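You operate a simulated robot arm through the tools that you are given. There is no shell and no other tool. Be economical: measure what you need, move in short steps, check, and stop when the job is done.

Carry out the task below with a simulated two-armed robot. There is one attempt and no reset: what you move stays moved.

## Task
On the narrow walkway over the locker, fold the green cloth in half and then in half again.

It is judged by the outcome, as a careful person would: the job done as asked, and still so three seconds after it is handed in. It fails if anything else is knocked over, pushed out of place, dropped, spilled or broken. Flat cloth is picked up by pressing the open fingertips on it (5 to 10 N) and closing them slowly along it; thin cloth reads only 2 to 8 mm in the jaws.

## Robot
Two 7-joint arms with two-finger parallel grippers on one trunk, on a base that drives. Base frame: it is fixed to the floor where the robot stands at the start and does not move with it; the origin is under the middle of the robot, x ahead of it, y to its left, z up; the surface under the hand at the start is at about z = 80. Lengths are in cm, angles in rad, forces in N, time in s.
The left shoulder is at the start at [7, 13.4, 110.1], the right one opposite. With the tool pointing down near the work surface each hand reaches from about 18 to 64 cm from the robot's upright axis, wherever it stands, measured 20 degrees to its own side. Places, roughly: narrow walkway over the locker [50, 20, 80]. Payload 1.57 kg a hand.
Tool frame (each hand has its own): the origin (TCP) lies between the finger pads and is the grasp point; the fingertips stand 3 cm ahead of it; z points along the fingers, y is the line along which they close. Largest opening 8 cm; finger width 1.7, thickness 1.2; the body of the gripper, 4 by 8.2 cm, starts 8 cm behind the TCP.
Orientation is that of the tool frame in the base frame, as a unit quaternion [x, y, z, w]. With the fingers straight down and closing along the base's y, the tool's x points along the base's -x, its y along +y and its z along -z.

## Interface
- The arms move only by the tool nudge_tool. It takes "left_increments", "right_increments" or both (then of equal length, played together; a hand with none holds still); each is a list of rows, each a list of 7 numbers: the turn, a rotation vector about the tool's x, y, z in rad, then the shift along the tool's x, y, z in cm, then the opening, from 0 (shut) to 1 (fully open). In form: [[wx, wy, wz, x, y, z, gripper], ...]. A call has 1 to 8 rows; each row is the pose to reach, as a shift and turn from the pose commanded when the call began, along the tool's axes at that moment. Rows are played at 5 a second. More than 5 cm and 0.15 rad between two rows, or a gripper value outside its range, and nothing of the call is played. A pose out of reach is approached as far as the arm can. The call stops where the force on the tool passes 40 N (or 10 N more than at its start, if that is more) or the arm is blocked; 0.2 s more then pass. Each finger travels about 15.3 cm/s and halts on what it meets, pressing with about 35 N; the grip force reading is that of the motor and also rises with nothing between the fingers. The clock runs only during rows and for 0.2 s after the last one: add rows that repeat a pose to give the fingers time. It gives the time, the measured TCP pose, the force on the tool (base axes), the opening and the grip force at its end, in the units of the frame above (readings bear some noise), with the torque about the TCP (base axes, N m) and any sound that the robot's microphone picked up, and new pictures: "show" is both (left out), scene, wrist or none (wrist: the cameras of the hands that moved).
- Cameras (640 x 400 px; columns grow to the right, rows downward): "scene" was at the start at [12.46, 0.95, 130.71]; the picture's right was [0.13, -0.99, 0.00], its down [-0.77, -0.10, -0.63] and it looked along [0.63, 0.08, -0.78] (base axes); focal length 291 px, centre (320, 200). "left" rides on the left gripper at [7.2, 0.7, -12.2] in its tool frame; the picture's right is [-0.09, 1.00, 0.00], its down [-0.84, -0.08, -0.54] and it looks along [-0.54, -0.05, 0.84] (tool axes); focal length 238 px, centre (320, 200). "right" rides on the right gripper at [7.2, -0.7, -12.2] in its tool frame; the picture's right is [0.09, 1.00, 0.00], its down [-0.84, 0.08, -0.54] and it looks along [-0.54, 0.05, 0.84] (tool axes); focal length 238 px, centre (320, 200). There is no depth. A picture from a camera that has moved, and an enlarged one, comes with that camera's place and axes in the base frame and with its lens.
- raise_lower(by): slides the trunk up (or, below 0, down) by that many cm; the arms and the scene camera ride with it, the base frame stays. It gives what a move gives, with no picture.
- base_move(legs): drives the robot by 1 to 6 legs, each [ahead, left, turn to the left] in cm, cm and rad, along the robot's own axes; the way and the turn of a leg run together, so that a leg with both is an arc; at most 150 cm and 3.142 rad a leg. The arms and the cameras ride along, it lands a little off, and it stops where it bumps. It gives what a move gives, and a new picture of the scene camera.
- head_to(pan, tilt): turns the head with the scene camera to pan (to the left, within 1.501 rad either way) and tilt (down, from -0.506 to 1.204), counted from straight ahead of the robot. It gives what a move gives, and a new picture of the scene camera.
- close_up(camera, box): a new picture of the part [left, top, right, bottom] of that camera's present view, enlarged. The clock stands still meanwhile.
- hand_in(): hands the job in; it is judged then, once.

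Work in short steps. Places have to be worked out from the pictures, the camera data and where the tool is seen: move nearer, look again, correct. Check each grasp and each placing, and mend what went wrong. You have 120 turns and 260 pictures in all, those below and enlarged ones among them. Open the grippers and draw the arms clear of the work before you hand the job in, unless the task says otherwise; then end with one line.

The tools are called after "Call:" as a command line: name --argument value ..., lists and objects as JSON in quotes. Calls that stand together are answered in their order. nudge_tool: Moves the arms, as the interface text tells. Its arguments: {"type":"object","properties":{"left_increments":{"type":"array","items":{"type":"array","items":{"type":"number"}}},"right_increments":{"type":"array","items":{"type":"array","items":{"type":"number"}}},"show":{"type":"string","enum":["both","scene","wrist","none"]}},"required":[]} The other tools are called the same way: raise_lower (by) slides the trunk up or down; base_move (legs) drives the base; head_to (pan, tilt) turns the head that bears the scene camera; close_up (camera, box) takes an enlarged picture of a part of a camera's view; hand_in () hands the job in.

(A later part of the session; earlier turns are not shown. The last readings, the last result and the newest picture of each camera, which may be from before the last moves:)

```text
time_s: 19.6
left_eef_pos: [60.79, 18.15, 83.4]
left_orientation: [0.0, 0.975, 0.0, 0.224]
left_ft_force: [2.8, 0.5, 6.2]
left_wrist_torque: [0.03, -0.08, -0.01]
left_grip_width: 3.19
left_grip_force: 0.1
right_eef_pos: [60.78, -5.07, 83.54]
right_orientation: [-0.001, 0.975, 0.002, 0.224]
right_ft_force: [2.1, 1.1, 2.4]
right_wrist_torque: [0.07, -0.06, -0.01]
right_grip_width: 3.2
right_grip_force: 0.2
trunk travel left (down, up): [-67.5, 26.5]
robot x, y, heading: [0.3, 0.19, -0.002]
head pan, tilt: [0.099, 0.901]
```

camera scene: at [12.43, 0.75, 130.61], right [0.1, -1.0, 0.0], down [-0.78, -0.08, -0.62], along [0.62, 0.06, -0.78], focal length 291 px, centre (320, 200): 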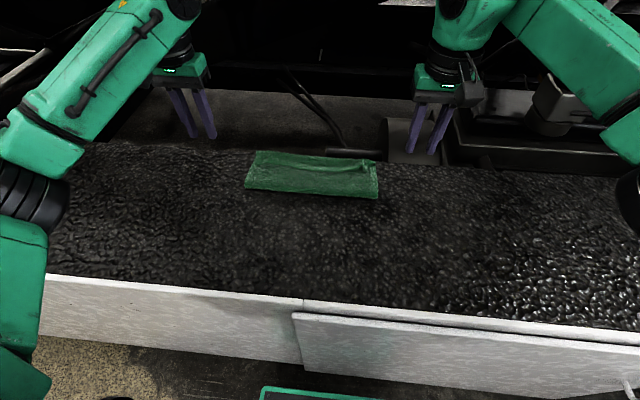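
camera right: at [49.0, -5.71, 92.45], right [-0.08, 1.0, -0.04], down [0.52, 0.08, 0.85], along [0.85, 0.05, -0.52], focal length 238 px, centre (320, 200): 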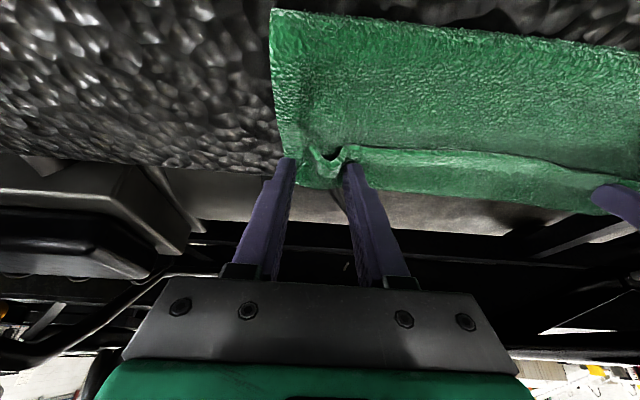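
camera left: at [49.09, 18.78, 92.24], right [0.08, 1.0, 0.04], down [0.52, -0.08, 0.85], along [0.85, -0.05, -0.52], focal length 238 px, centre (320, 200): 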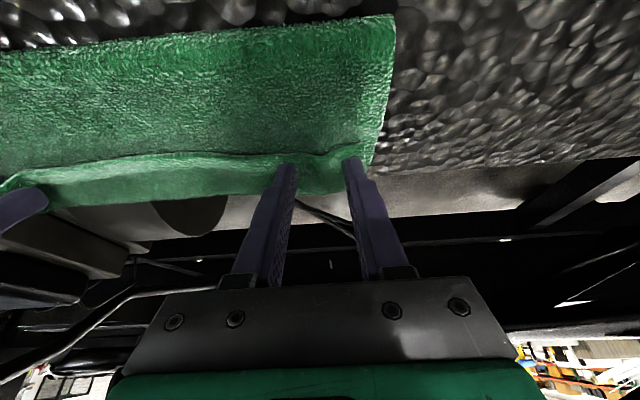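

Force is 6 N left and 2.4 N right. I press the right a touch more and close both slowly.

Call:
nudge_tool --left_increments '[[0, 0, 0, 0, 0, 0, 0.34], [0, 0, 0, 0, 0, 0, 0.28], [0, 0, 0, 0, 0, 0, 0.22], [0, 0, 0, 0, 0, 0, 0.16], [0, 0, 0, 0, 0, 0, 0.1], [0, 0, 0, 0, 0, 0, 0.04], [0, 0, 0, 0, 0, 0, 0], [0, 0, 0, 0, 0, 0, 0]]' --right_increments '[[0, 0, 0, 0.08, 0, 0.14, 0.34], [0, 0, 0, 0.08, 0, 0.14, 0.28], [0, 0, 0, 0.08, 0, 0.14, 0.22], [0, 0, 0, 0.08, 0, 0.14, 0.16], [0, 0, 0, 0.08, 0, 0.14, 0.1], [0, 0, 0, 0.08, 0, 0.14, 0.04], [0, 0, 0, 0.08, 0, 0.14, 0], [0, 0, 0, 0.08, 0, 0.14, 0]]' --show "wrist"

```text
time_s: 21.4
left_eef_pos: [60.62, 18.29, 83.57]
left_orientation: [-0.001, 0.975, -0.001, 0.223]
left_ft_force: [-0.9, 0.7, 4.3]
left_wrist_torque: [0.01, 0.0, -0.01]
left_grip_width: 0.0
left_grip_force: 21.4
right_eef_pos: [60.71, -5.01, 83.45]
right_orientation: [-0.001, 0.975, 0.0, 0.224]
right_ft_force: [-1.4, 5.4, 6.7]
right_wrist_torque: [0.19, -0.01, 0.05]
right_grip_width: 0.47
right_grip_force: 25.4
trunk travel left (down, up): [-67.5, 26.5]
robot x, y, heading: [-0.19, 0.11, -0.0]
head pan, tilt: [0.099, 0.901]
camera right: at [48.81, -5.59, 91.41], right [-0.08, 1.0, -0.04], down [0.52, 0.08, 0.85], along [0.85, 0.05, -0.52], focal length 238 px, centre (320, 200)
camera left: at [48.91, 18.89, 91.38], right [0.08, 1.0, 0.04], down [0.52, -0.08, 0.85], along [0.85, -0.05, -0.52], focal length 238 px, centre (320, 200)
```

right: 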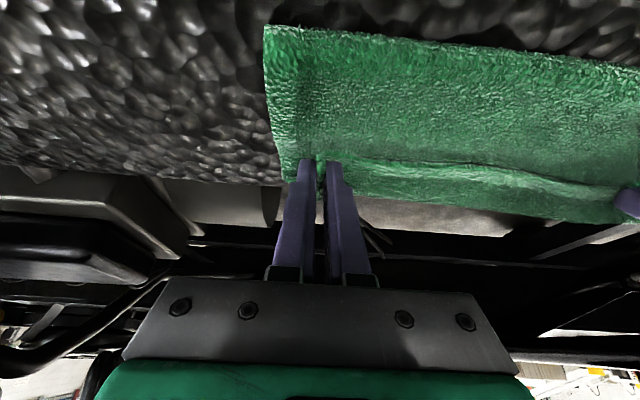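
left: 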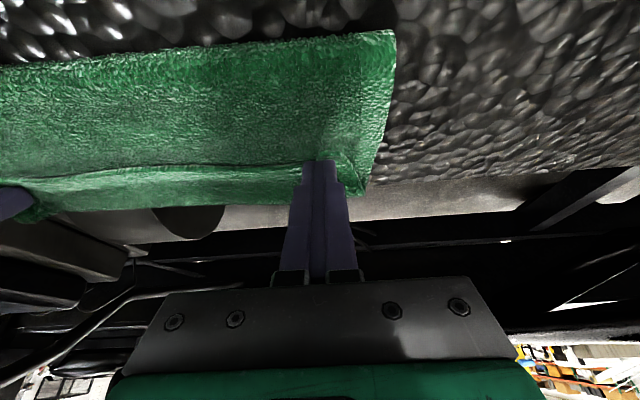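

The right has the lip (4.7 mm), but the left closed empty. I retry the left a little further onto the lip and with a firmer press.

Call:
nudge_tool --left_increments '[[0, 0, 0, 0, 0, -1, 0], [0, 0, 0, -0.5, 0, -1, 0.2], [0, 0, 0, -0.94, 0, -0.6, 0.4], [0, 0, 0, -0.94, 0, -0.1, 0.4], [0, 0, 0, -0.72, 0, 0.35, 0.4], [0, 0, 0, -0.6, 0, 0.6, 0.4], [0, 0, 0, -0.6, 0, 0.6, 0.4]]' --show "wrist"

```text
time_s: 23.0
left_eef_pos: [61.43, 18.26, 83.44]
left_orientation: [-0.001, 0.974, 0.0, 0.227]
left_ft_force: [-0.4, 3.5, 15.6]
left_wrist_torque: [0.12, -0.1, 0.05]
left_grip_width: 3.18
left_grip_force: 0.0
right_eef_pos: [60.63, -5.04, 83.59]
right_orientation: [0.0, 0.975, 0.0, 0.224]
right_ft_force: [0.8, 3.5, 4.2]
right_wrist_torque: [0.15, -0.03, -0.01]
right_grip_width: 0.46
right_grip_force: 24.9
trunk travel left (down, up): [-67.5, 26.5]
robot x, y, heading: [0.14, -0.29, 0.0]
head pan, tilt: [0.099, 0.901]
camera left: at [49.62, 18.84, 91.26], right [0.08, 1.0, 0.04], down [0.51, -0.08, 0.86], along [0.86, -0.05, -0.52], focal length 238 px, centre (320, 200)
```

left: 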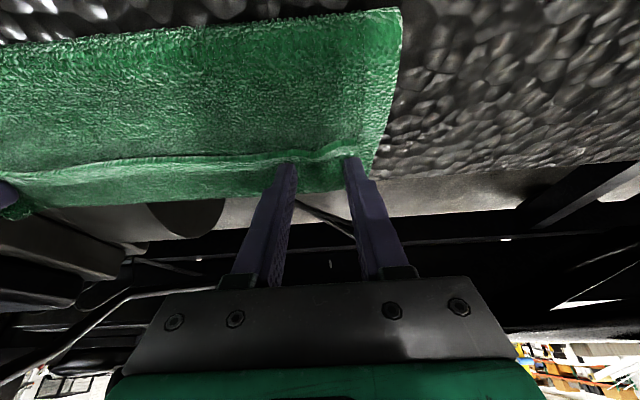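

The left now presses with 15 N on the lip. I close slowly with a slight relief.

Call:
nudge_tool --left_increments '[[0, 0, 0, 0, 0, -0.05, 0.35], [0, 0, 0, 0, 0, -0.05, 0.3], [0, 0, 0, 0, 0, -0.05, 0.25], [0, 0, 0, 0, 0, -0.05, 0.2], [0, 0, 0, 0, 0, -0.05, 0.15], [0, 0, 0, 0, 0, -0.05, 0.1], [0, 0, 0, 0, 0, -0.05, 0.05], [0, 0, 0, 0, 0, -0.05, 0]]' --show "wrist"

```text
time_s: 24.8
left_eef_pos: [61.27, 18.15, 83.49]
left_orientation: [0.0, 0.974, 0.0, 0.225]
left_ft_force: [1.9, -4.9, 21.8]
left_wrist_torque: [-0.13, -0.19, -0.01]
left_grip_width: 0.46
left_grip_force: 25.3
right_eef_pos: [60.49, -5.06, 83.63]
right_orientation: [0.0, 0.974, 0.0, 0.225]
right_ft_force: [1.5, 5.4, 3.0]
right_wrist_torque: [0.18, -0.08, 0.08]
right_grip_width: 0.48
right_grip_force: 25.2
trunk travel left (down, up): [-67.5, 26.5]
robot x, y, heading: [0.26, -0.16, 0.001]
head pan, tilt: [0.099, 0.901]
camera left: at [49.55, 18.71, 91.27], right [0.08, 1.0, 0.04], down [0.51, -0.08, 0.85], along [0.85, -0.05, -0.52], focal length 238 px, centre (320, 200)
```

left: 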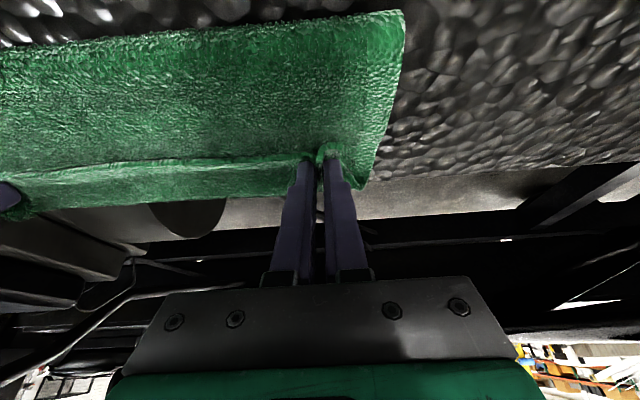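

Both hands hold the lip (4.6–4.8 mm). New plan, which also fixes the lip direction: lift the cloth so it hangs, lay its lower half moving away from me, then fold the held edge back toward me. I start by lifting slowly and levelling the tools.

Call:
nudge_tool --left_increments '[[0, 0, 0, 0, 0, -1.5, 0], [0, 0, 0, 0, -0.3, -3.5, 0], [0, 0.06, 0, 0, -0.5, -5.5, 0], [0, 0.13, 0, 0, -0.5, -7.5, 0], [0, 0.2, 0, 0, -0.5, -9.5, 0], [0, 0.28, 0, 0, -0.5, -11.5, 0], [0, 0.36, 0, 0, -0.5, -13.5, 0], [0, 0.36, 0, 0, -0.5, -13.5, 0]]' --right_increments '[[0, 0, 0, 0, 0, -1.5, 0], [0, 0, 0, 0, 0.3, -3.5, 0], [0, 0.06, 0, 0, 0.5, -5.5, 0], [0, 0.13, 0, 0, 0.5, -7.5, 0], [0, 0.2, 0, 0, 0.5, -9.5, 0], [0, 0.28, 0, 0, 0.5, -11.5, 0], [0, 0.36, 0, 0, 0.5, -13.5, 0], [0, 0.36, 0, 0, 0.5, -13.5, 0]]'

```text
time_s: 26.6
left_eef_pos: [55.72, 17.7, 95.26]
left_orientation: [0.0, 0.999, -0.001, 0.044]
left_ft_force: [0.2, -0.7, 0.4]
left_wrist_torque: [0.02, -0.02, 0.0]
left_grip_width: 0.41
left_grip_force: 24.8
right_eef_pos: [55.03, -4.58, 95.53]
right_orientation: [0.001, 0.999, 0.001, 0.044]
right_ft_force: [0.3, -0.5, -1.0]
right_wrist_torque: [0.03, 0.03, -0.03]
right_grip_width: 0.44
right_grip_force: 25.3
trunk travel left (down, up): [-67.5, 26.5]
robot x, y, heading: [-0.1, 0.04, -0.002]
head pan, tilt: [0.099, 0.901]
camera scene: at [12.47, 0.68, 130.61], right [0.1, -1.0, 0.0], down [-0.78, -0.08, -0.62], along [0.62, 0.06, -0.78], focal length 291 px, centre (320, 200)
camera right: at [46.74, -5.27, 107.12], right [-0.09, 1.0, -0.01], down [0.79, 0.08, 0.61], along [0.61, 0.05, -0.79], focal length 238 px, centre (320, 200)
camera left: at [47.54, 18.25, 106.85], right [0.09, 1.0, 0.01], down [0.79, -0.08, 0.61], along [0.61, -0.05, -0.79], focal length 238 px, centre (320, 200)
```

scene: 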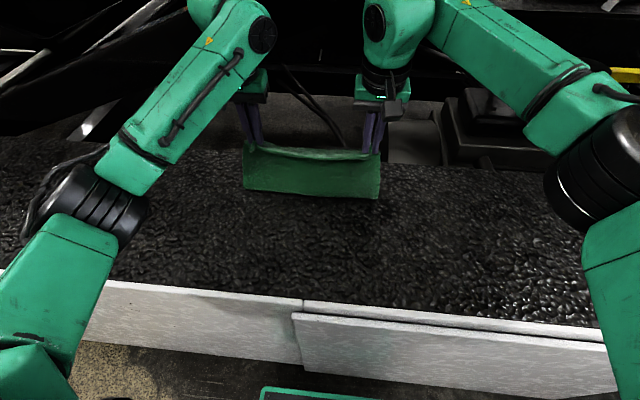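
right: 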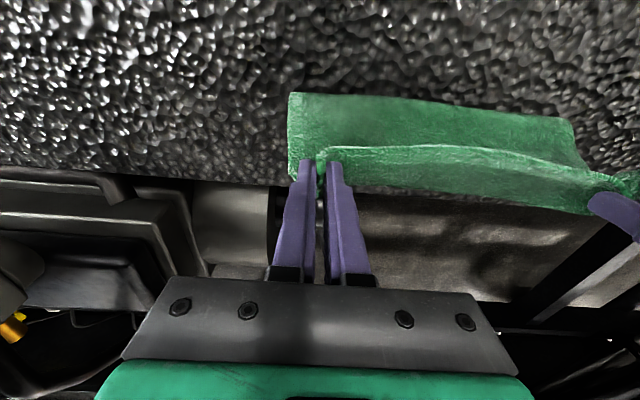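
left: 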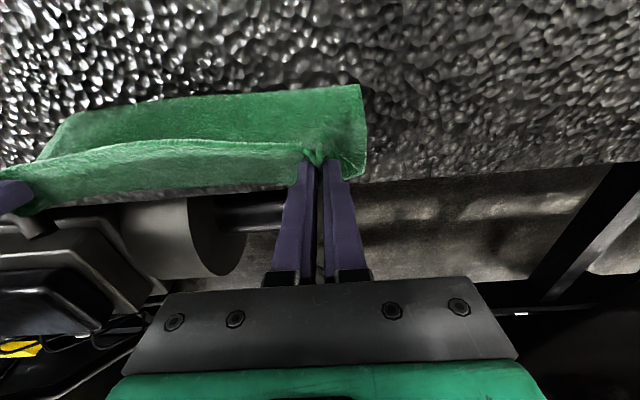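

The cloth lifts cleanly. I keep raising it until it hangs free.

Call:
nudge_tool --left_increments '[[0, 0.03, 0, 0.3, 0, -2, 0], [0, 0.06, 0, 0.6, 0, -4, 0], [0, 0.088, 0, 0.9, 0, -6, 0], [0, 0.088, 0, 1.2, 0, -8, 0], [0, 0.088, 0, 1.5, 0, -10, 0], [0, 0.088, 0, 1.9, 0, -12, 0], [0, 0.088, 0, 1.9, 0, -13, 0], [0, 0.088, 0, 1.9, 0, -13, 0]]' --right_increments '[[0, 0.03, 0, 0.2, 0, -2, 0], [0, 0.06, 0, 0.4, 0, -4, 0], [0, 0.088, 0, 0.6, 0, -6, 0], [0, 0.088, 0, 0.8, 0, -8, 0], [0, 0.088, 0, 1.0, 0, -10, 0], [0, 0.088, 0, 1.2, 0, -12, 0], [0, 0.088, 0, 1.2, 0, -13, 0], [0, 0.088, 0, 1.2, 0, -13, 0]]'

```text
time_s: 28.4
left_eef_pos: [52.67, 17.65, 108.08]
left_orientation: [-0.001, 1.0, 0.0, 0.0]
left_ft_force: [0.0, -1.0, -0.3]
left_wrist_torque: [-0.02, -0.03, 0.02]
left_grip_width: 0.38
left_grip_force: 24.9
right_eef_pos: [52.62, -4.42, 108.37]
right_orientation: [0.0, 1.0, 0.0, 0.001]
right_ft_force: [0.2, 0.1, -0.6]
right_wrist_torque: [-0.01, 0.02, 0.0]
right_grip_width: 0.47
right_grip_force: 24.8
trunk travel left (down, up): [-67.5, 26.5]
robot x, y, heading: [-0.27, -0.13, -0.004]
head pan, tilt: [0.099, 0.901]
camera scene: at [12.46, 0.74, 130.62], right [0.1, -1.0, 0.0], down [-0.78, -0.08, -0.62], along [0.62, 0.06, -0.78], focal length 291 px, centre (320, 200)
camera right: at [45.41, -5.21, 120.66], right [-0.09, 1.0, 0.0], down [0.84, 0.08, 0.54], along [0.54, 0.05, -0.84], focal length 238 px, centre (320, 200)
camera left: at [45.56, 18.28, 120.28], right [0.09, 1.0, 0.0], down [0.84, -0.08, 0.54], along [0.54, -0.05, -0.84], focal length 238 px, centre (320, 200)
```

scene: 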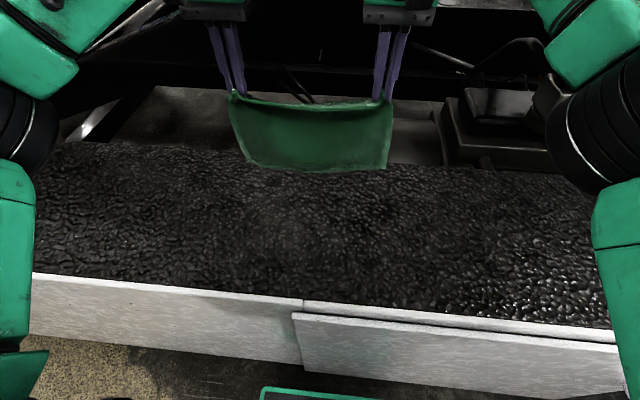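
right: 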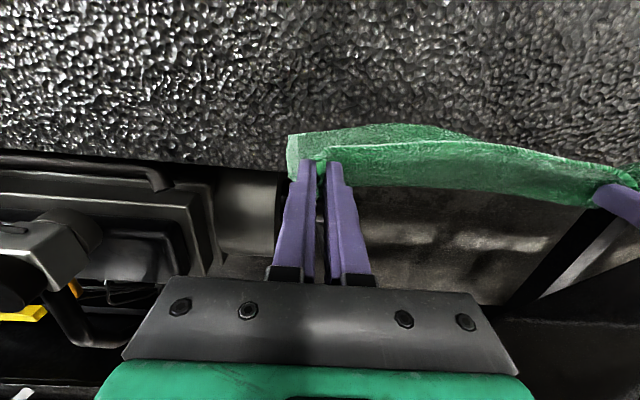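
left: 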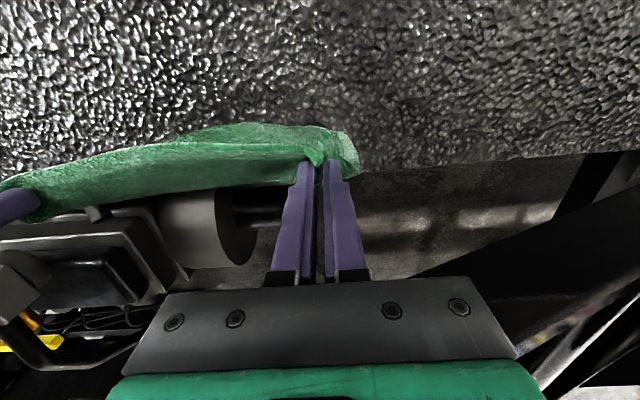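

The cloth hangs from both hands. I draw it toward me, slightly higher, so its lower edge ends above x≈42.

Call:
nudge_tool --left_increments '[[0, 0, 0, 1, 0, -1, 0], [0, 0, 0, 2.5, 0, -1.5, 0], [0, 0, 0, 4, 0, -1.5, 0], [0, 0, 0, 5.5, 0, -1.5, 0], [0, 0, 0, 7, 0, -1.5, 0], [0, 0, 0, 8.5, 0, -1.5, 0], [0, 0, 0, 9.5, 0, -1.5, 0], [0, 0, 0, 10, 0, -1.5, 0]]' --right_increments '[[0, 0, 0, 1, 0, -1, 0], [0, 0, 0, 2.5, 0, -1.5, 0], [0, 0, 0, 4, 0, -1.5, 0], [0, 0, 0, 5.5, 0, -1.5, 0], [0, 0, 0, 7, 0, -1.5, 0], [0, 0, 0, 8.5, 0, -1.5, 0], [0, 0, 0, 9.5, 0, -1.5, 0], [0, 0, 0, 10, 0, -1.5, 0]]' --show "none"

Call:
nudge_tool --left_increments '[[0, 0, 0, 0, 0, 0, 0], [0, 0, 0, 0, 0, 0, 0], [0, 0, 0, 0, 0, 0, 0], [0, 0, 0, 0, 0, 0, 0]]' --right_increments '[[0, 0, 0, 0, 0, 0, 0], [0, 0, 0, 0, 0, 0, 0], [0, 0, 0, 0, 0, 0, 0], [0, 0, 0, 0, 0, 0, 0]]'

```text
time_s: 30.2
left_eef_pos: [42.65, 17.81, 109.61]
left_orientation: [0.0, 1.0, 0.0, 0.0]
left_ft_force: [0.1, -0.8, 0.4]
left_wrist_torque: [0.01, 0.0, -0.01]
left_grip_width: 0.38
left_grip_force: 24.6
right_eef_pos: [42.54, -4.41, 109.88]
right_orientation: [-0.001, 1.0, 0.0, 0.001]
right_ft_force: [-0.4, 0.3, 0.8]
right_wrist_torque: [-0.05, 0.0, 0.04]
right_grip_width: 0.44
right_grip_force: 24.9
trunk travel left (down, up): [-67.5, 26.5]
robot x, y, heading: [0.39, -0.31, 0.002]
head pan, tilt: [0.099, 0.901]
```

```text
time_s: 31.2
left_eef_pos: [42.47, 17.78, 109.53]
left_orientation: [0.0, 1.0, 0.0, 0.001]
left_ft_force: [-0.4, -0.2, -0.9]
left_wrist_torque: [0.02, -0.04, 0.01]
left_grip_width: 0.38
left_grip_force: 23.9
right_eef_pos: [42.45, -4.5, 109.86]
right_orientation: [0.0, 1.0, 0.0, 0.001]
right_ft_force: [-0.1, 0.5, -0.1]
right_wrist_torque: [0.03, -0.03, 0.02]
right_grip_width: 0.45
right_grip_force: 24.9
trunk travel left (down, up): [-67.5, 26.5]
robot x, y, heading: [-0.01, 0.06, -0.003]
head pan, tilt: [0.099, 0.901]
camera scene: at [12.42, 0.74, 130.62], right [0.1, -1.0, 0.0], down [-0.78, -0.08, -0.62], along [0.62, 0.06, -0.78], focal length 291 px, centre (320, 200)
camera right: at [35.29, -5.2, 122.09], right [-0.09, 1.0, 0.0], down [0.84, 0.08, 0.54], along [0.54, 0.05, -0.84], focal length 238 px, centre (320, 200)
camera left: at [35.49, 18.33, 121.73], right [0.09, 1.0, 0.0], down [0.84, -0.08, 0.54], along [0.54, -0.05, -0.84], focal length 238 px, centre (320, 200)
```

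scene: 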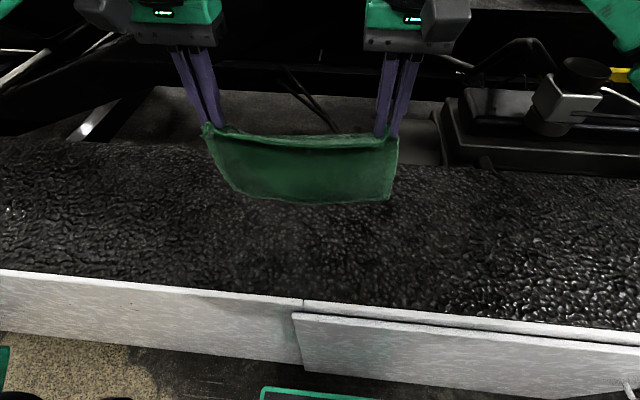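
right: 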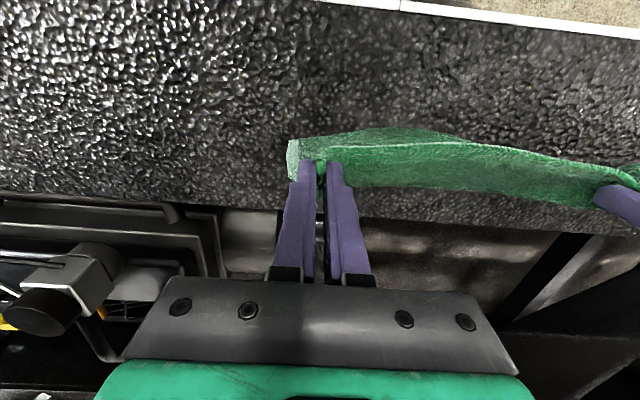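
left: 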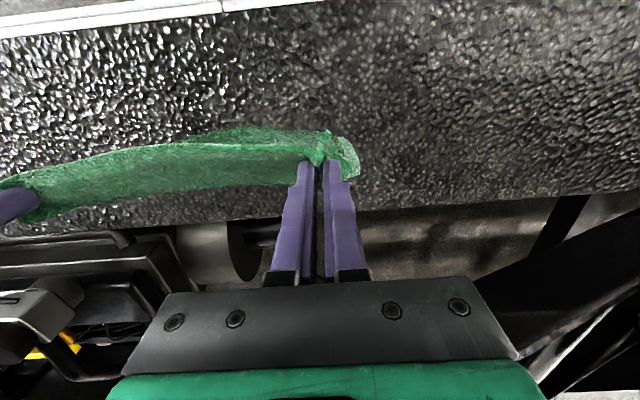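

The lower edge hangs at about x 46, z 88, slightly ahead of the hands. I move back a little and lower until the edge nears the surface.

Call:
nudge_tool --left_increments '[[0, 0, 0, 1.2, 0, 0, 0], [0, 0, 0, 2.4, 0, 1, 0], [0, 0, 0, 3.6, 0, 2, 0], [0, 0, 0, 4.5, 0, 3, 0], [0, 0, 0, 4.5, 0, 4.2, 0], [0, 0, 0, 4.5, 0, 5.4, 0], [0, 0, 0, 4.5, 0, 5.4, 0], [0, 0, 0, 4.5, 0, 5.4, 0]]' --right_increments '[[0, 0, 0, 1.2, 0, 0, 0], [0, 0, 0, 2.4, 0, 1, 0], [0, 0, 0, 3.6, 0, 2, 0], [0, 0, 0, 4.5, 0, 3, 0], [0, 0, 0, 4.5, 0, 4.2, 0], [0, 0, 0, 4.5, 0, 5.6, 0], [0, 0, 0, 4.5, 0, 5.6, 0], [0, 0, 0, 4.5, 0, 5.6, 0]]' --show "scene"

Call:
close_up --camera "scene" --box '[160, 80, 480, 280]'

```text
time_s: 33.0
left_eef_pos: [38.09, 17.77, 104.01]
left_orientation: [-0.001, 1.0, 0.0, 0.0]
left_ft_force: [0.6, 0.0, -0.4]
left_wrist_torque: [0.0, -0.02, -0.02]
left_grip_width: 0.37
left_grip_force: 24.6
right_eef_pos: [38.15, -4.6, 104.24]
right_orientation: [0.0, 1.0, 0.001, 0.0]
right_ft_force: [0.2, 0.7, -0.4]
right_wrist_torque: [0.01, 0.01, -0.02]
right_grip_width: 0.44
right_grip_force: 24.9
trunk travel left (down, up): [-67.5, 26.5]
robot x, y, heading: [0.44, 0.26, 0.002]
head pan, tilt: [0.099, 0.901]
camera scene: at [12.44, 0.74, 130.62], right [0.1, -1.0, 0.0], down [-0.78, -0.08, -0.62], along [0.62, 0.06, -0.78], focal length 291 px, centre (320, 200)
```

scene: 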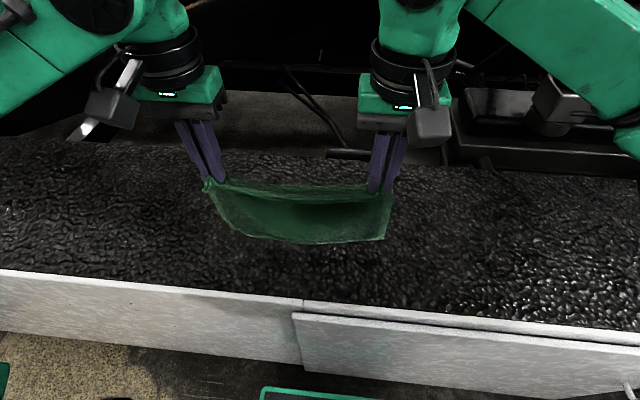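

```text
2.00 times, centred on (320, 180) of scene
camera zoom: at [12.44, 0.74, 130.62], right [0.1, -1.0, 0.0], down [-0.78, -0.08, -0.62], along [0.62, 0.06, -0.78], focal length 583 px, centre (320, 240)
```

zoom: 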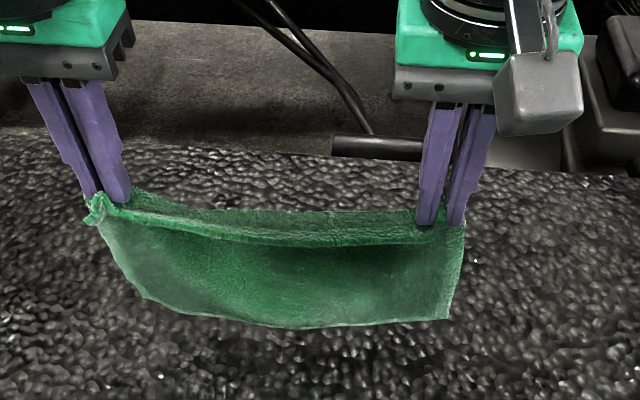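

The lower edge is nearly touching at x≈42.5. I lower until it lands and move away from me so the lower half is laid down.

Call:
nudge_tool --left_increments '[[0, 0, 0, 0, 0, 1.2, 0], [0, 0, 0, -1.5, 0, 2.0, 0], [0, 0, 0, -3.5, 0, 2.6, 0], [0, 0, 0, -5.5, 0, 3.2, 0], [0, 0, 0, -7.5, 0, 3.8, 0], [0, 0, 0, -9.5, 0, 4.6, 0], [0, 0, 0, -11, 0, 5.6, 0], [0, 0, 0, -11, 0, 5.6, 0]]' --right_increments '[[0, 0, 0, 0, 0, 1.4, 0], [0, 0, 0, -1.5, 0, 2.2, 0], [0, 0, 0, -3.5, 0, 2.8, 0], [0, 0, 0, -5.5, 0, 3.4, 0], [0, 0, 0, -7.5, 0, 4.0, 0], [0, 0, 0, -9.5, 0, 4.8, 0], [0, 0, 0, -11, 0, 5.8, 0], [0, 0, 0, -11, 0, 5.8, 0]]' --show "scene"

Call:
close_up --camera "scene" --box '[160, 80, 480, 280]'

```text
time_s: 34.8
left_eef_pos: [49.06, 17.76, 98.56]
left_orientation: [0.0, 1.0, 0.0, 0.0]
left_ft_force: [0.8, 0.3, 0.1]
left_wrist_torque: [0.0, 0.02, -0.01]
left_grip_width: 0.36
left_grip_force: 24.8
right_eef_pos: [49.22, -4.44, 98.47]
right_orientation: [0.0, 1.0, 0.0, 0.001]
right_ft_force: [-1.0, -0.3, 0.0]
right_wrist_torque: [0.01, -0.01, -0.01]
right_grip_width: 0.47
right_grip_force: 25.7
trunk travel left (down, up): [-67.5, 26.5]
robot x, y, heading: [-0.09, 0.16, 0.001]
head pan, tilt: [0.099, 0.901]
camera scene: at [12.35, 0.74, 130.63], right [0.1, -1.0, 0.0], down [-0.78, -0.08, -0.62], along [0.62, 0.06, -0.78], focal length 291 px, centre (320, 200)
```

scene: 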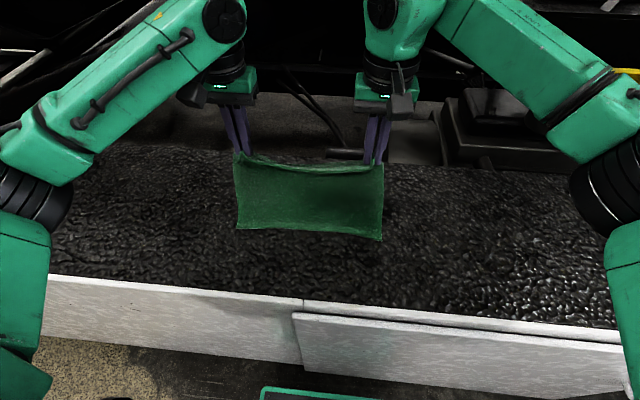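

```text
2.00 times, centred on (320, 180) of scene
camera zoom: at [12.35, 0.74, 130.63], right [0.1, -1.0, 0.0], down [-0.78, -0.08, -0.62], along [0.62, 0.06, -0.78], focal length 583 px, centre (320, 240)
```

zoom: 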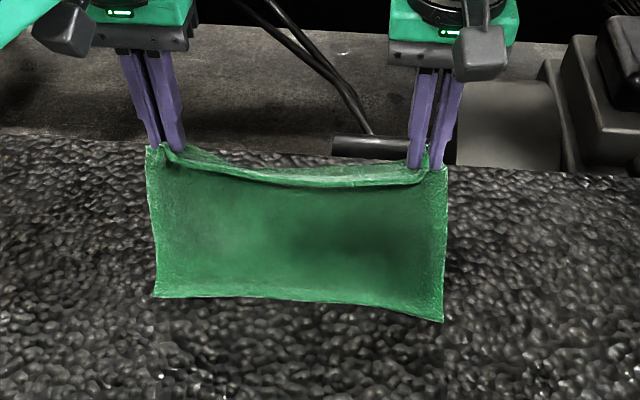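

The lower half is laying nicely with its edge at x≈43.5. I continue outward and down to set the fold line near x≈54.5.

Call:
nudge_tool --left_increments '[[0, 0, 0, -1.2, 0, 1, 0], [0, 0, 0, -2.6, 0, 2, 0], [0, 0, 0, -4, 0, 3.2, 0], [0, 0, 0, -5.4, 0, 4.6, 0], [0, 0, 0, -6.6, 0, 6, 0], [0, 0, 0, -7, 0, 7, 0], [0, 0, 0, -7, 0, 7, 0]]' --right_increments '[[0, 0, 0, -1.2, 0, 1, 0], [0, 0, 0, -2.6, 0, 2, 0], [0, 0, 0, -4, 0, 3.2, 0], [0, 0, 0, -5.4, 0, 4.6, 0], [0, 0, 0, -6.6, 0, 6, 0], [0, 0, 0, -7, 0, 7, 0], [0, 0, 0, -7, 0, 7, 0]]'

Call:
close_up --camera "scene" --box '[160, 80, 480, 280]'

```text
time_s: 36.4
left_eef_pos: [56.13, 17.58, 91.62]
left_orientation: [0.0, 1.0, 0.0, 0.001]
left_ft_force: [-0.5, 0.1, -0.5]
left_wrist_torque: [0.04, -0.02, 0.01]
left_grip_width: 0.38
left_grip_force: 24.6
right_eef_pos: [56.21, -4.45, 91.3]
right_orientation: [0.0, 1.0, -0.001, 0.001]
right_ft_force: [0.2, 0.3, 0.5]
right_wrist_torque: [0.04, -0.04, -0.01]
right_grip_width: 0.45
right_grip_force: 25.1
trunk travel left (down, up): [-67.5, 26.5]
robot x, y, heading: [-0.21, -0.23, -0.003]
head pan, tilt: [0.099, 0.901]
camera scene: at [12.4, 0.74, 130.62], right [0.1, -1.0, 0.0], down [-0.78, -0.08, -0.62], along [0.62, 0.06, -0.78], focal length 291 px, centre (320, 200)
camera right: at [48.88, -5.18, 103.68], right [-0.09, 1.0, 0.0], down [0.84, 0.08, 0.54], along [0.54, 0.05, -0.84], focal length 238 px, centre (320, 200)
camera left: at [49.04, 18.27, 103.75], right [0.09, 1.0, 0.0], down [0.84, -0.08, 0.54], along [0.54, -0.05, -0.84], focal length 238 px, centre (320, 200)
```

scene: 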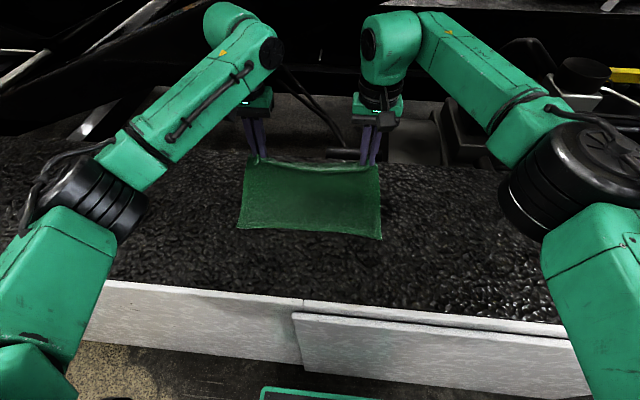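
right: 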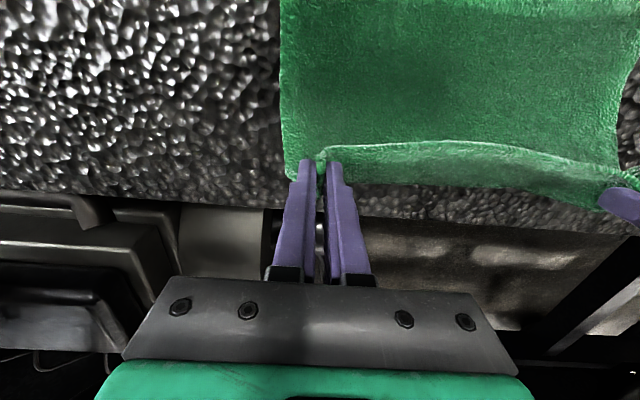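
left: 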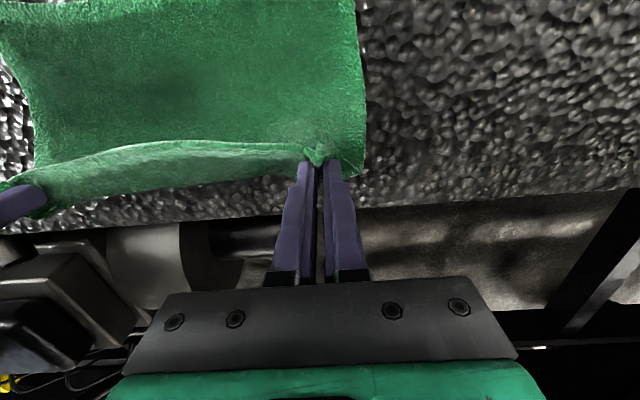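

```text
2.00 times, centred on (320, 180) of scene
camera zoom: at [12.4, 0.74, 130.62], right [0.1, -1.0, 0.0], down [-0.78, -0.08, -0.62], along [0.62, 0.06, -0.78], focal length 583 px, centre (320, 240)
```

zoom: 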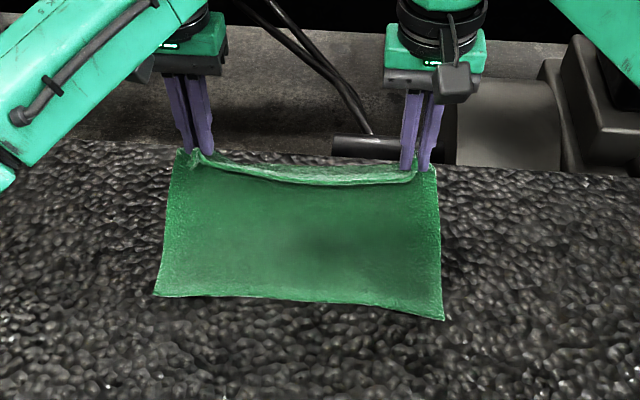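

The bottom layer is well placed. I fold the held edge back toward me in a low arc, onto the near edge.

Call:
nudge_tool --left_increments '[[0, 0, 0, 1.5, 0, -0.5, 0], [0, 0, 0, 3.2, 0, -1, 0], [0, 0, 0, 5, 0, -1.2, 0], [0, 0, 0, 6.8, 0, -0.8, 0], [0, 0, 0, 8.4, 0, 0.2, 0], [0, 0, 0, 9.7, 0, 1.8, 0], [0, 0, 0, 10.6, 0, 3.8, 0], [0, 0, 0, 11, 0, 5.3, 0]]' --right_increments '[[0, 0, 0, 1.5, 0, -0.5, 0], [0, 0, 0, 3.2, 0, -1, 0], [0, 0, 0, 5, 0, -1.2, 0], [0, 0, 0, 6.8, 0, -0.8, 0], [0, 0, 0, 8.4, 0, 0.2, 0], [0, 0, 0, 9.7, 0, 1.8, 0], [0, 0, 0, 10.6, 0, 3.8, 0], [0, 0, 0, 11, 0, 5.1, 0]]'

Call:
close_up --camera "scene" --box '[160, 80, 480, 280]'

```text
time_s: 38.2
left_eef_pos: [45.11, 17.63, 86.32]
left_orientation: [0.0, 1.0, -0.001, 0.001]
left_ft_force: [0.5, 0.0, -0.6]
left_wrist_torque: [0.02, -0.05, 0.0]
left_grip_width: 0.4
left_grip_force: 25.0
right_eef_pos: [45.08, -4.42, 86.34]
right_orientation: [0.0, 1.0, -0.001, 0.001]
right_ft_force: [-0.3, 1.2, -0.1]
right_wrist_torque: [0.03, -0.01, 0.01]
right_grip_width: 0.48
right_grip_force: 25.0
trunk travel left (down, up): [-67.5, 26.5]
robot x, y, heading: [-0.05, -0.11, -0.002]
head pan, tilt: [0.099, 0.901]
camera scene: at [12.43, 0.75, 130.62], right [0.1, -1.0, 0.0], down [-0.78, -0.08, -0.62], along [0.62, 0.06, -0.78], focal length 291 px, centre (320, 200)
camera right: at [37.86, -5.15, 98.58], right [-0.09, 1.0, 0.0], down [0.84, 0.08, 0.54], along [0.54, 0.05, -0.84], focal length 238 px, centre (320, 200)
camera left: at [38.03, 18.32, 98.47], right [0.09, 1.0, 0.0], down [0.84, -0.08, 0.54], along [0.54, -0.05, -0.84], focal length 238 px, centre (320, 200)
```

scene: 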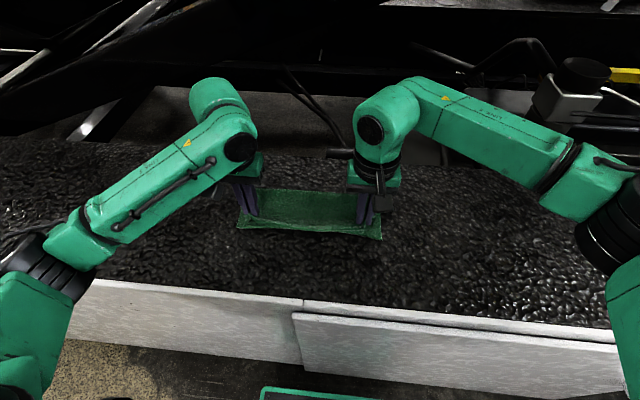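
right: 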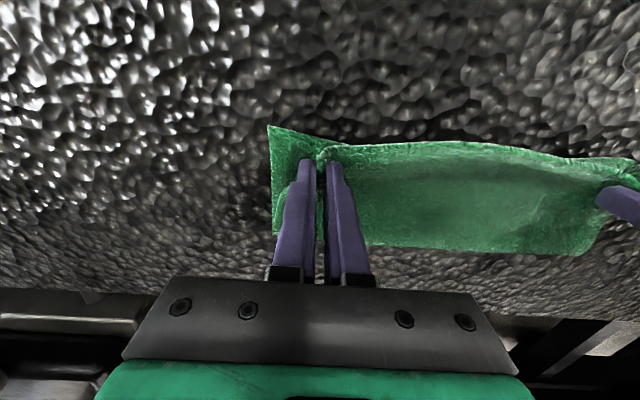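
left: 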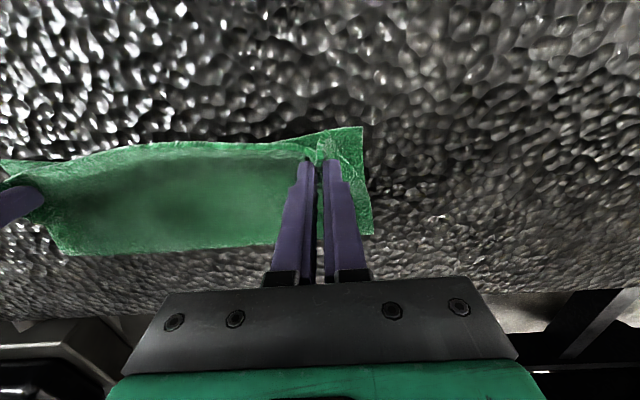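

```text
2.00 times, centred on (320, 180) of scene
camera zoom: at [12.43, 0.75, 130.62], right [0.1, -1.0, 0.0], down [-0.78, -0.08, -0.62], along [0.62, 0.06, -0.78], focal length 583 px, centre (320, 240)
```

zoom: 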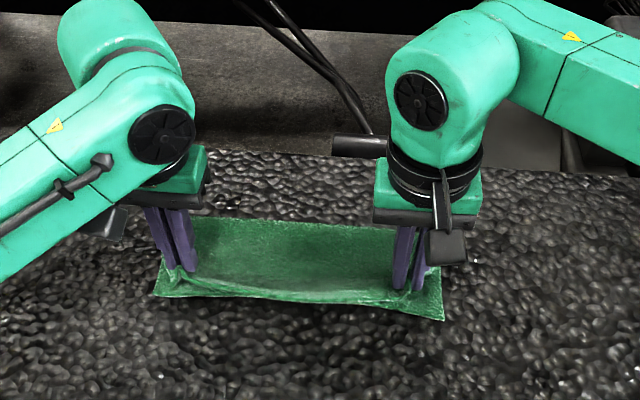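

The edges nearly coincide. I lower the last bit, spread slightly, and open slowly.

Call:
nudge_tool --left_increments '[[0, 0, 0, 0.2, 0.2, 0.8, 0], [0, 0, 0, 0.4, 0.3, 1.6, 0], [0, 0, 0, 0.5, 0.3, 2.0, 0], [0, 0, 0, 0.5, 0.3, 2.1, 0], [0, 0, 0, 0.5, 0.3, 2.1, 0.12], [0, 0, 0, 0.5, 0.3, 2.1, 0.25], [0, 0, 0, 0.5, 0.3, 2.1, 0.38], [0, 0, 0, 0.5, 0.3, 2.1, 0.38]]' --right_increments '[[0, 0, 0, 0.2, -0.2, 0.8, 0], [0, 0, 0, 0.4, -0.3, 1.6, 0], [0, 0, 0, 0.5, -0.3, 2.0, 0], [0, 0, 0, 0.5, -0.3, 2.1, 0], [0, 0, 0, 0.5, -0.3, 2.1, 0.12], [0, 0, 0, 0.5, -0.3, 2.1, 0.25], [0, 0, 0, 0.5, -0.3, 2.1, 0.38], [0, 0, 0, 0.5, -0.3, 2.1, 0.38]]' --show "wrist"

```text
time_s: 40.0
left_eef_pos: [44.67, 17.95, 84.21]
left_orientation: [0.0, 1.0, 0.0, 0.001]
left_ft_force: [-0.3, 0.2, -0.5]
left_wrist_torque: [0.0, -0.03, -0.01]
left_grip_width: 3.03
left_grip_force: 0.0
right_eef_pos: [44.65, -4.81, 84.2]
right_orientation: [0.0, 1.0, 0.0, 0.001]
right_ft_force: [-0.5, -0.5, 0.5]
right_wrist_torque: [-0.01, 0.04, -0.01]
right_grip_width: 3.03
right_grip_force: 0.1
trunk travel left (down, up): [-67.5, 26.5]
robot x, y, heading: [-0.1, -0.25, 0.006]
head pan, tilt: [0.099, 0.901]
camera right: at [37.37, -5.48, 96.51], right [-0.09, 1.0, 0.0], down [0.84, 0.08, 0.54], along [0.54, 0.05, -0.84], focal length 238 px, centre (320, 200)
camera left: at [37.53, 18.61, 96.39], right [0.09, 1.0, 0.0], down [0.84, -0.08, 0.54], along [0.54, -0.05, -0.84], focal length 238 px, centre (320, 200)
```

right: 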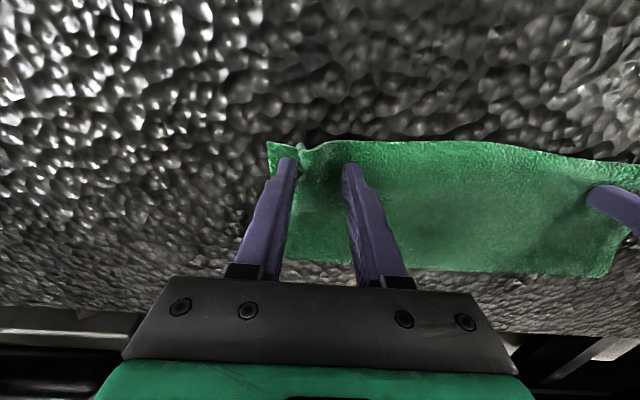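
left: 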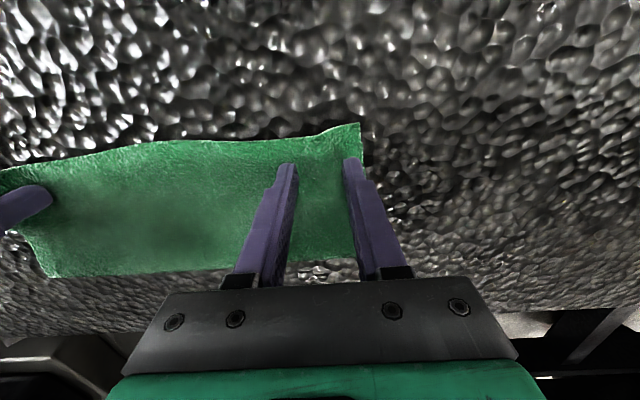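

Released, and the layers fall together well. I raise the hands straight up and out to view the result.

Call:
nudge_tool --left_increments '[[0, 0, 0, 0, 0, -2, 0.38], [0, 0, 0, 0, 0, -5, 0.38], [0, 0, 0, 0, 2, -9, 0.38], [0, 0, 0, 0, 5, -12, 0.38], [0, 0, 0, 0, 9, -14, 0.38], [0, 0, 0, 0, 12, -14, 0.38]]' --right_increments '[[0, 0, 0, 0, 0, -2, 0.38], [0, 0, 0, 0, 0, -5, 0.38], [0, 0, 0, 0, -2, -9, 0.38], [0, 0, 0, 0, -5, -12, 0.38], [0, 0, 0, 0, -9, -14, 0.38], [0, 0, 0, 0, -12, -14, 0.38]]' --show "scene"

Call:
close_up --camera "scene" --box '[200, 150, 424, 290]'

```text
time_s: 41.4
left_eef_pos: [44.43, 30.0, 98.4]
left_orientation: [0.0, 1.0, 0.0, 0.001]
left_ft_force: [0.3, -0.6, 0.0]
left_wrist_torque: [-0.03, 0.02, -0.05]
left_grip_width: 3.05
left_grip_force: 0.1
right_eef_pos: [44.44, -16.88, 98.36]
right_orientation: [0.0, 1.0, -0.001, 0.002]
right_ft_force: [0.3, -0.7, -0.5]
right_wrist_torque: [0.02, 0.03, -0.01]
right_grip_width: 3.04
right_grip_force: 0.1
trunk travel left (down, up): [-67.5, 26.5]
robot x, y, heading: [-0.09, 0.07, -0.001]
head pan, tilt: [0.099, 0.901]
camera scene: at [12.38, 0.71, 130.62], right [0.1, -1.0, 0.0], down [-0.78, -0.08, -0.62], along [0.62, 0.06, -0.78], focal length 291 px, centre (320, 200)
```

scene: 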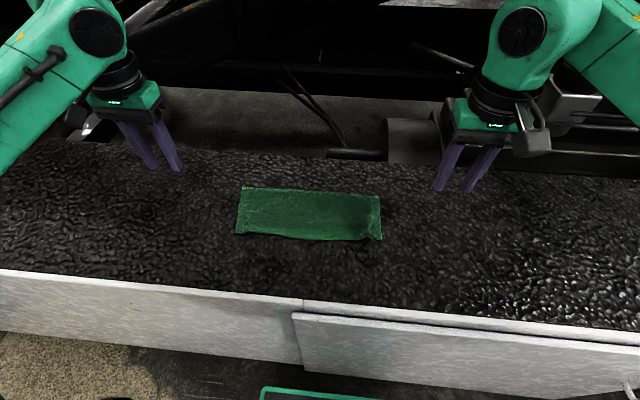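

```text
2.86 times, centred on (312, 220) of scene
camera zoom: at [12.38, 0.71, 130.62], right [0.1, -1.0, 0.0], down [-0.78, -0.08, -0.62], along [0.62, 0.06, -0.78], focal length 833 px, centre (343, 143)
```

zoom: 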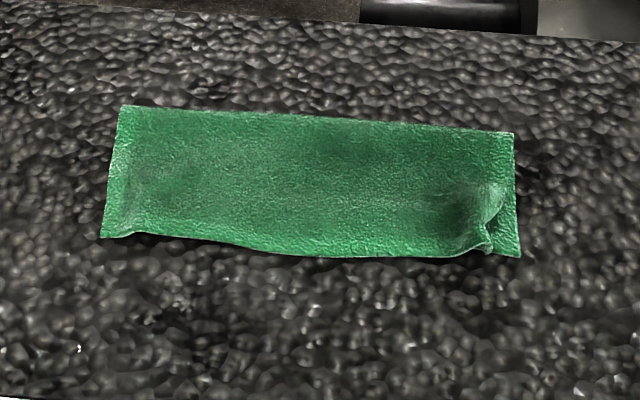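

The first fold is neat: it spans x≈43–54.4 and y≈−8.7–22, with only a small pucker at one corner. For the second fold I'll take the left end in the middle, straddling its edge so that both layers are caught with no lip. I move the left hand over it and the right hand away.

Call:
nudge_tool --left_increments '[[0, 0, 0, -1.5, -2.5, 2, 0.5], [0, 0, 0, -3, -5, 4, 0.5], [0, 0, 0, -4.3, -8, 7, 0.5], [0, 0, 0, -4.3, -8, 9, 0.5], [0, 0, 0, -4.3, -8, 9, 0.5]]' --right_increments '[[0, 0, 0, 0, -3, -1, 0.38], [0, 0, 0, 1, -6, -2, 0.38], [0, 0, 0, 2, -9, -3, 0.38], [0, 0, 0, 3, -12, -4, 0.38], [0, 0, 0, 3, -12, -4, 0.38]]' --show "wrist"

Call:
close_up --camera "left" --box '[200, 70, 440, 220]'

```text
time_s: 42.6
left_eef_pos: [48.97, 22.01, 89.21]
left_orientation: [0.001, 1.0, -0.001, 0.0]
left_ft_force: [-0.1, 0.8, -0.8]
left_wrist_torque: [-0.03, -0.01, 0.01]
left_grip_width: 4.0
left_grip_force: 0.1
right_eef_pos: [41.62, -28.76, 102.27]
right_orientation: [0.001, 1.0, 0.0, 0.001]
right_ft_force: [0.6, 1.2, -0.8]
right_wrist_torque: [0.03, 0.04, 0.02]
right_grip_width: 3.0
right_grip_force: 0.0
trunk travel left (down, up): [-67.5, 26.5]
robot x, y, heading: [0.0, 0.21, 0.002]
head pan, tilt: [0.099, 0.901]
camera right: at [34.46, -29.54, 114.56], right [-0.09, 1.0, 0.0], down [0.84, 0.08, 0.54], along [0.54, 0.05, -0.84], focal length 238 px, centre (320, 200)
camera left: at [41.88, 22.64, 101.39], right [0.09, 1.0, 0.0], down [0.84, -0.08, 0.54], along [0.54, -0.05, -0.84], focal length 238 px, centre (320, 200)
```

right: 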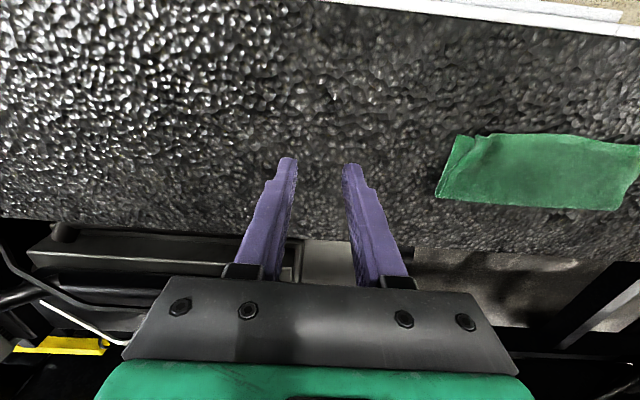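
left: 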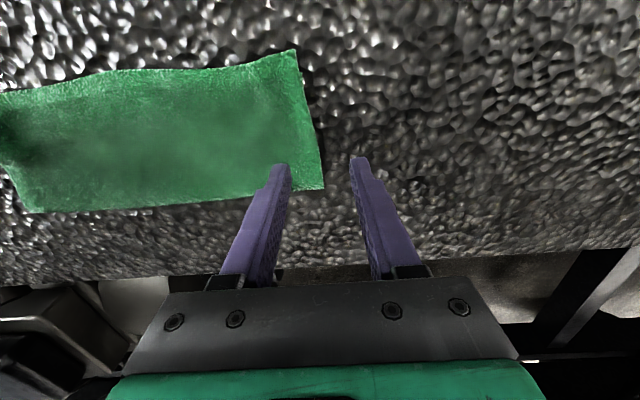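

```text
2.67 times, centred on (320, 145) of left
camera zoom: at [41.88, 22.64, 101.39], right [0.09, 1.0, 0.0], down [0.84, -0.08, 0.54], along [0.54, -0.05, -0.84], focal length 636 px, centre (320, 347)
```

zoom: 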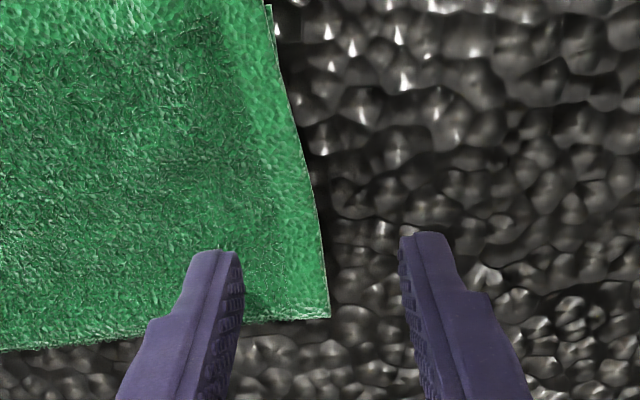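

The end edge's middle is at about (47.9, 21.25). I centre so the outer finger lands just outside the edge, and descend close.

Call:
nudge_tool --left_increments '[[0, 0, 0, 1.07, -1.4, 0, 0.35], [0, 0, 0, 1.07, -1.4, 2.5, 0.35], [0, 0, 0, 1.07, -1.4, 4.6, 0.35], [0, 0, 0, 1.07, -1.4, 4.6, 0.35]]' --show "none"

Call:
close_up --camera "left" --box '[200, 70, 440, 220]'

```text
time_s: 43.6
left_eef_pos: [47.86, 20.47, 84.6]
left_orientation: [0.0, 1.0, 0.0, 0.001]
left_ft_force: [-0.4, 0.0, -0.8]
left_wrist_torque: [0.0, 0.0, 0.03]
left_grip_width: 2.8
left_grip_force: 0.0
right_eef_pos: [41.68, -28.89, 102.21]
right_orientation: [0.0, 1.0, 0.0, 0.001]
right_ft_force: [0.4, 0.0, -0.6]
right_wrist_torque: [0.0, 0.03, 0.0]
right_grip_width: 3.04
right_grip_force: 0.0
trunk travel left (down, up): [-67.5, 26.5]
robot x, y, heading: [-0.23, -0.0, -0.001]
head pan, tilt: [0.099, 0.901]
```

```text
2.67 times, centred on (320, 145) of left
camera zoom: at [40.79, 21.19, 96.78], right [0.09, 1.0, 0.0], down [0.84, -0.08, 0.54], along [0.54, -0.05, -0.84], focal length 636 px, centre (320, 347)
```

zoom: 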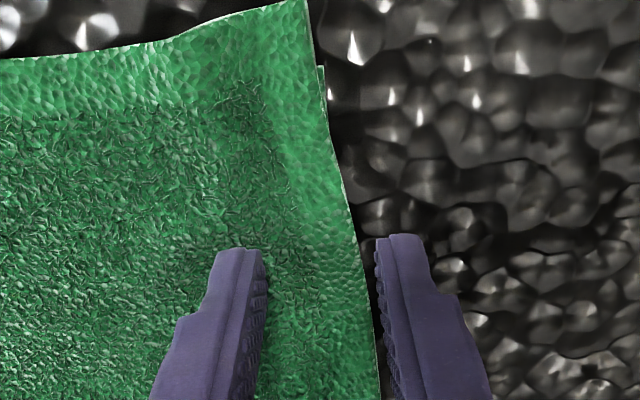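

The outer finger is just outside the edge. I shift it a hair outward and press down.

Call:
nudge_tool --left_increments '[[0, 0, 0, 0, 0.25, 0.5, 0.38], [0, 0, 0, 0, 0.25, 0.9, 0.38], [0, 0, 0, 0, 0.25, 1.2, 0.38], [0, 0, 0, 0, 0.25, 1.45, 0.38], [0, 0, 0, 0, 0.25, 1.45, 0.38]]' --show "none"

Call:
close_up --camera "left" --box '[200, 70, 440, 220]'

```text
time_s: 44.8
left_eef_pos: [47.73, 20.66, 83.4]
left_orientation: [-0.001, 1.0, 0.0, 0.004]
left_ft_force: [5.2, 1.5, 20.8]
left_wrist_torque: [-0.42, -0.12, 0.09]
left_grip_width: 2.95
left_grip_force: 0.0
right_eef_pos: [41.45, -29.03, 102.42]
right_orientation: [0.0, 1.0, 0.001, 0.001]
right_ft_force: [0.9, 0.0, 0.0]
right_wrist_torque: [0.0, 0.0, -0.01]
right_grip_width: 3.04
right_grip_force: 0.1
trunk travel left (down, up): [-67.5, 26.5]
robot x, y, heading: [-0.2, 0.24, -0.001]
head pan, tilt: [0.099, 0.901]
```

```text
2.67 times, centred on (320, 145) of left
camera zoom: at [40.65, 21.39, 95.56], right [0.09, 1.0, 0.0], down [0.83, -0.08, 0.55], along [0.55, -0.05, -0.84], focal length 636 px, centre (320, 347)
```

zoom: 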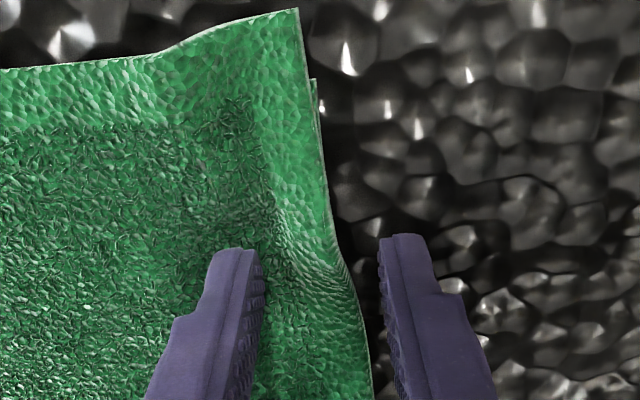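

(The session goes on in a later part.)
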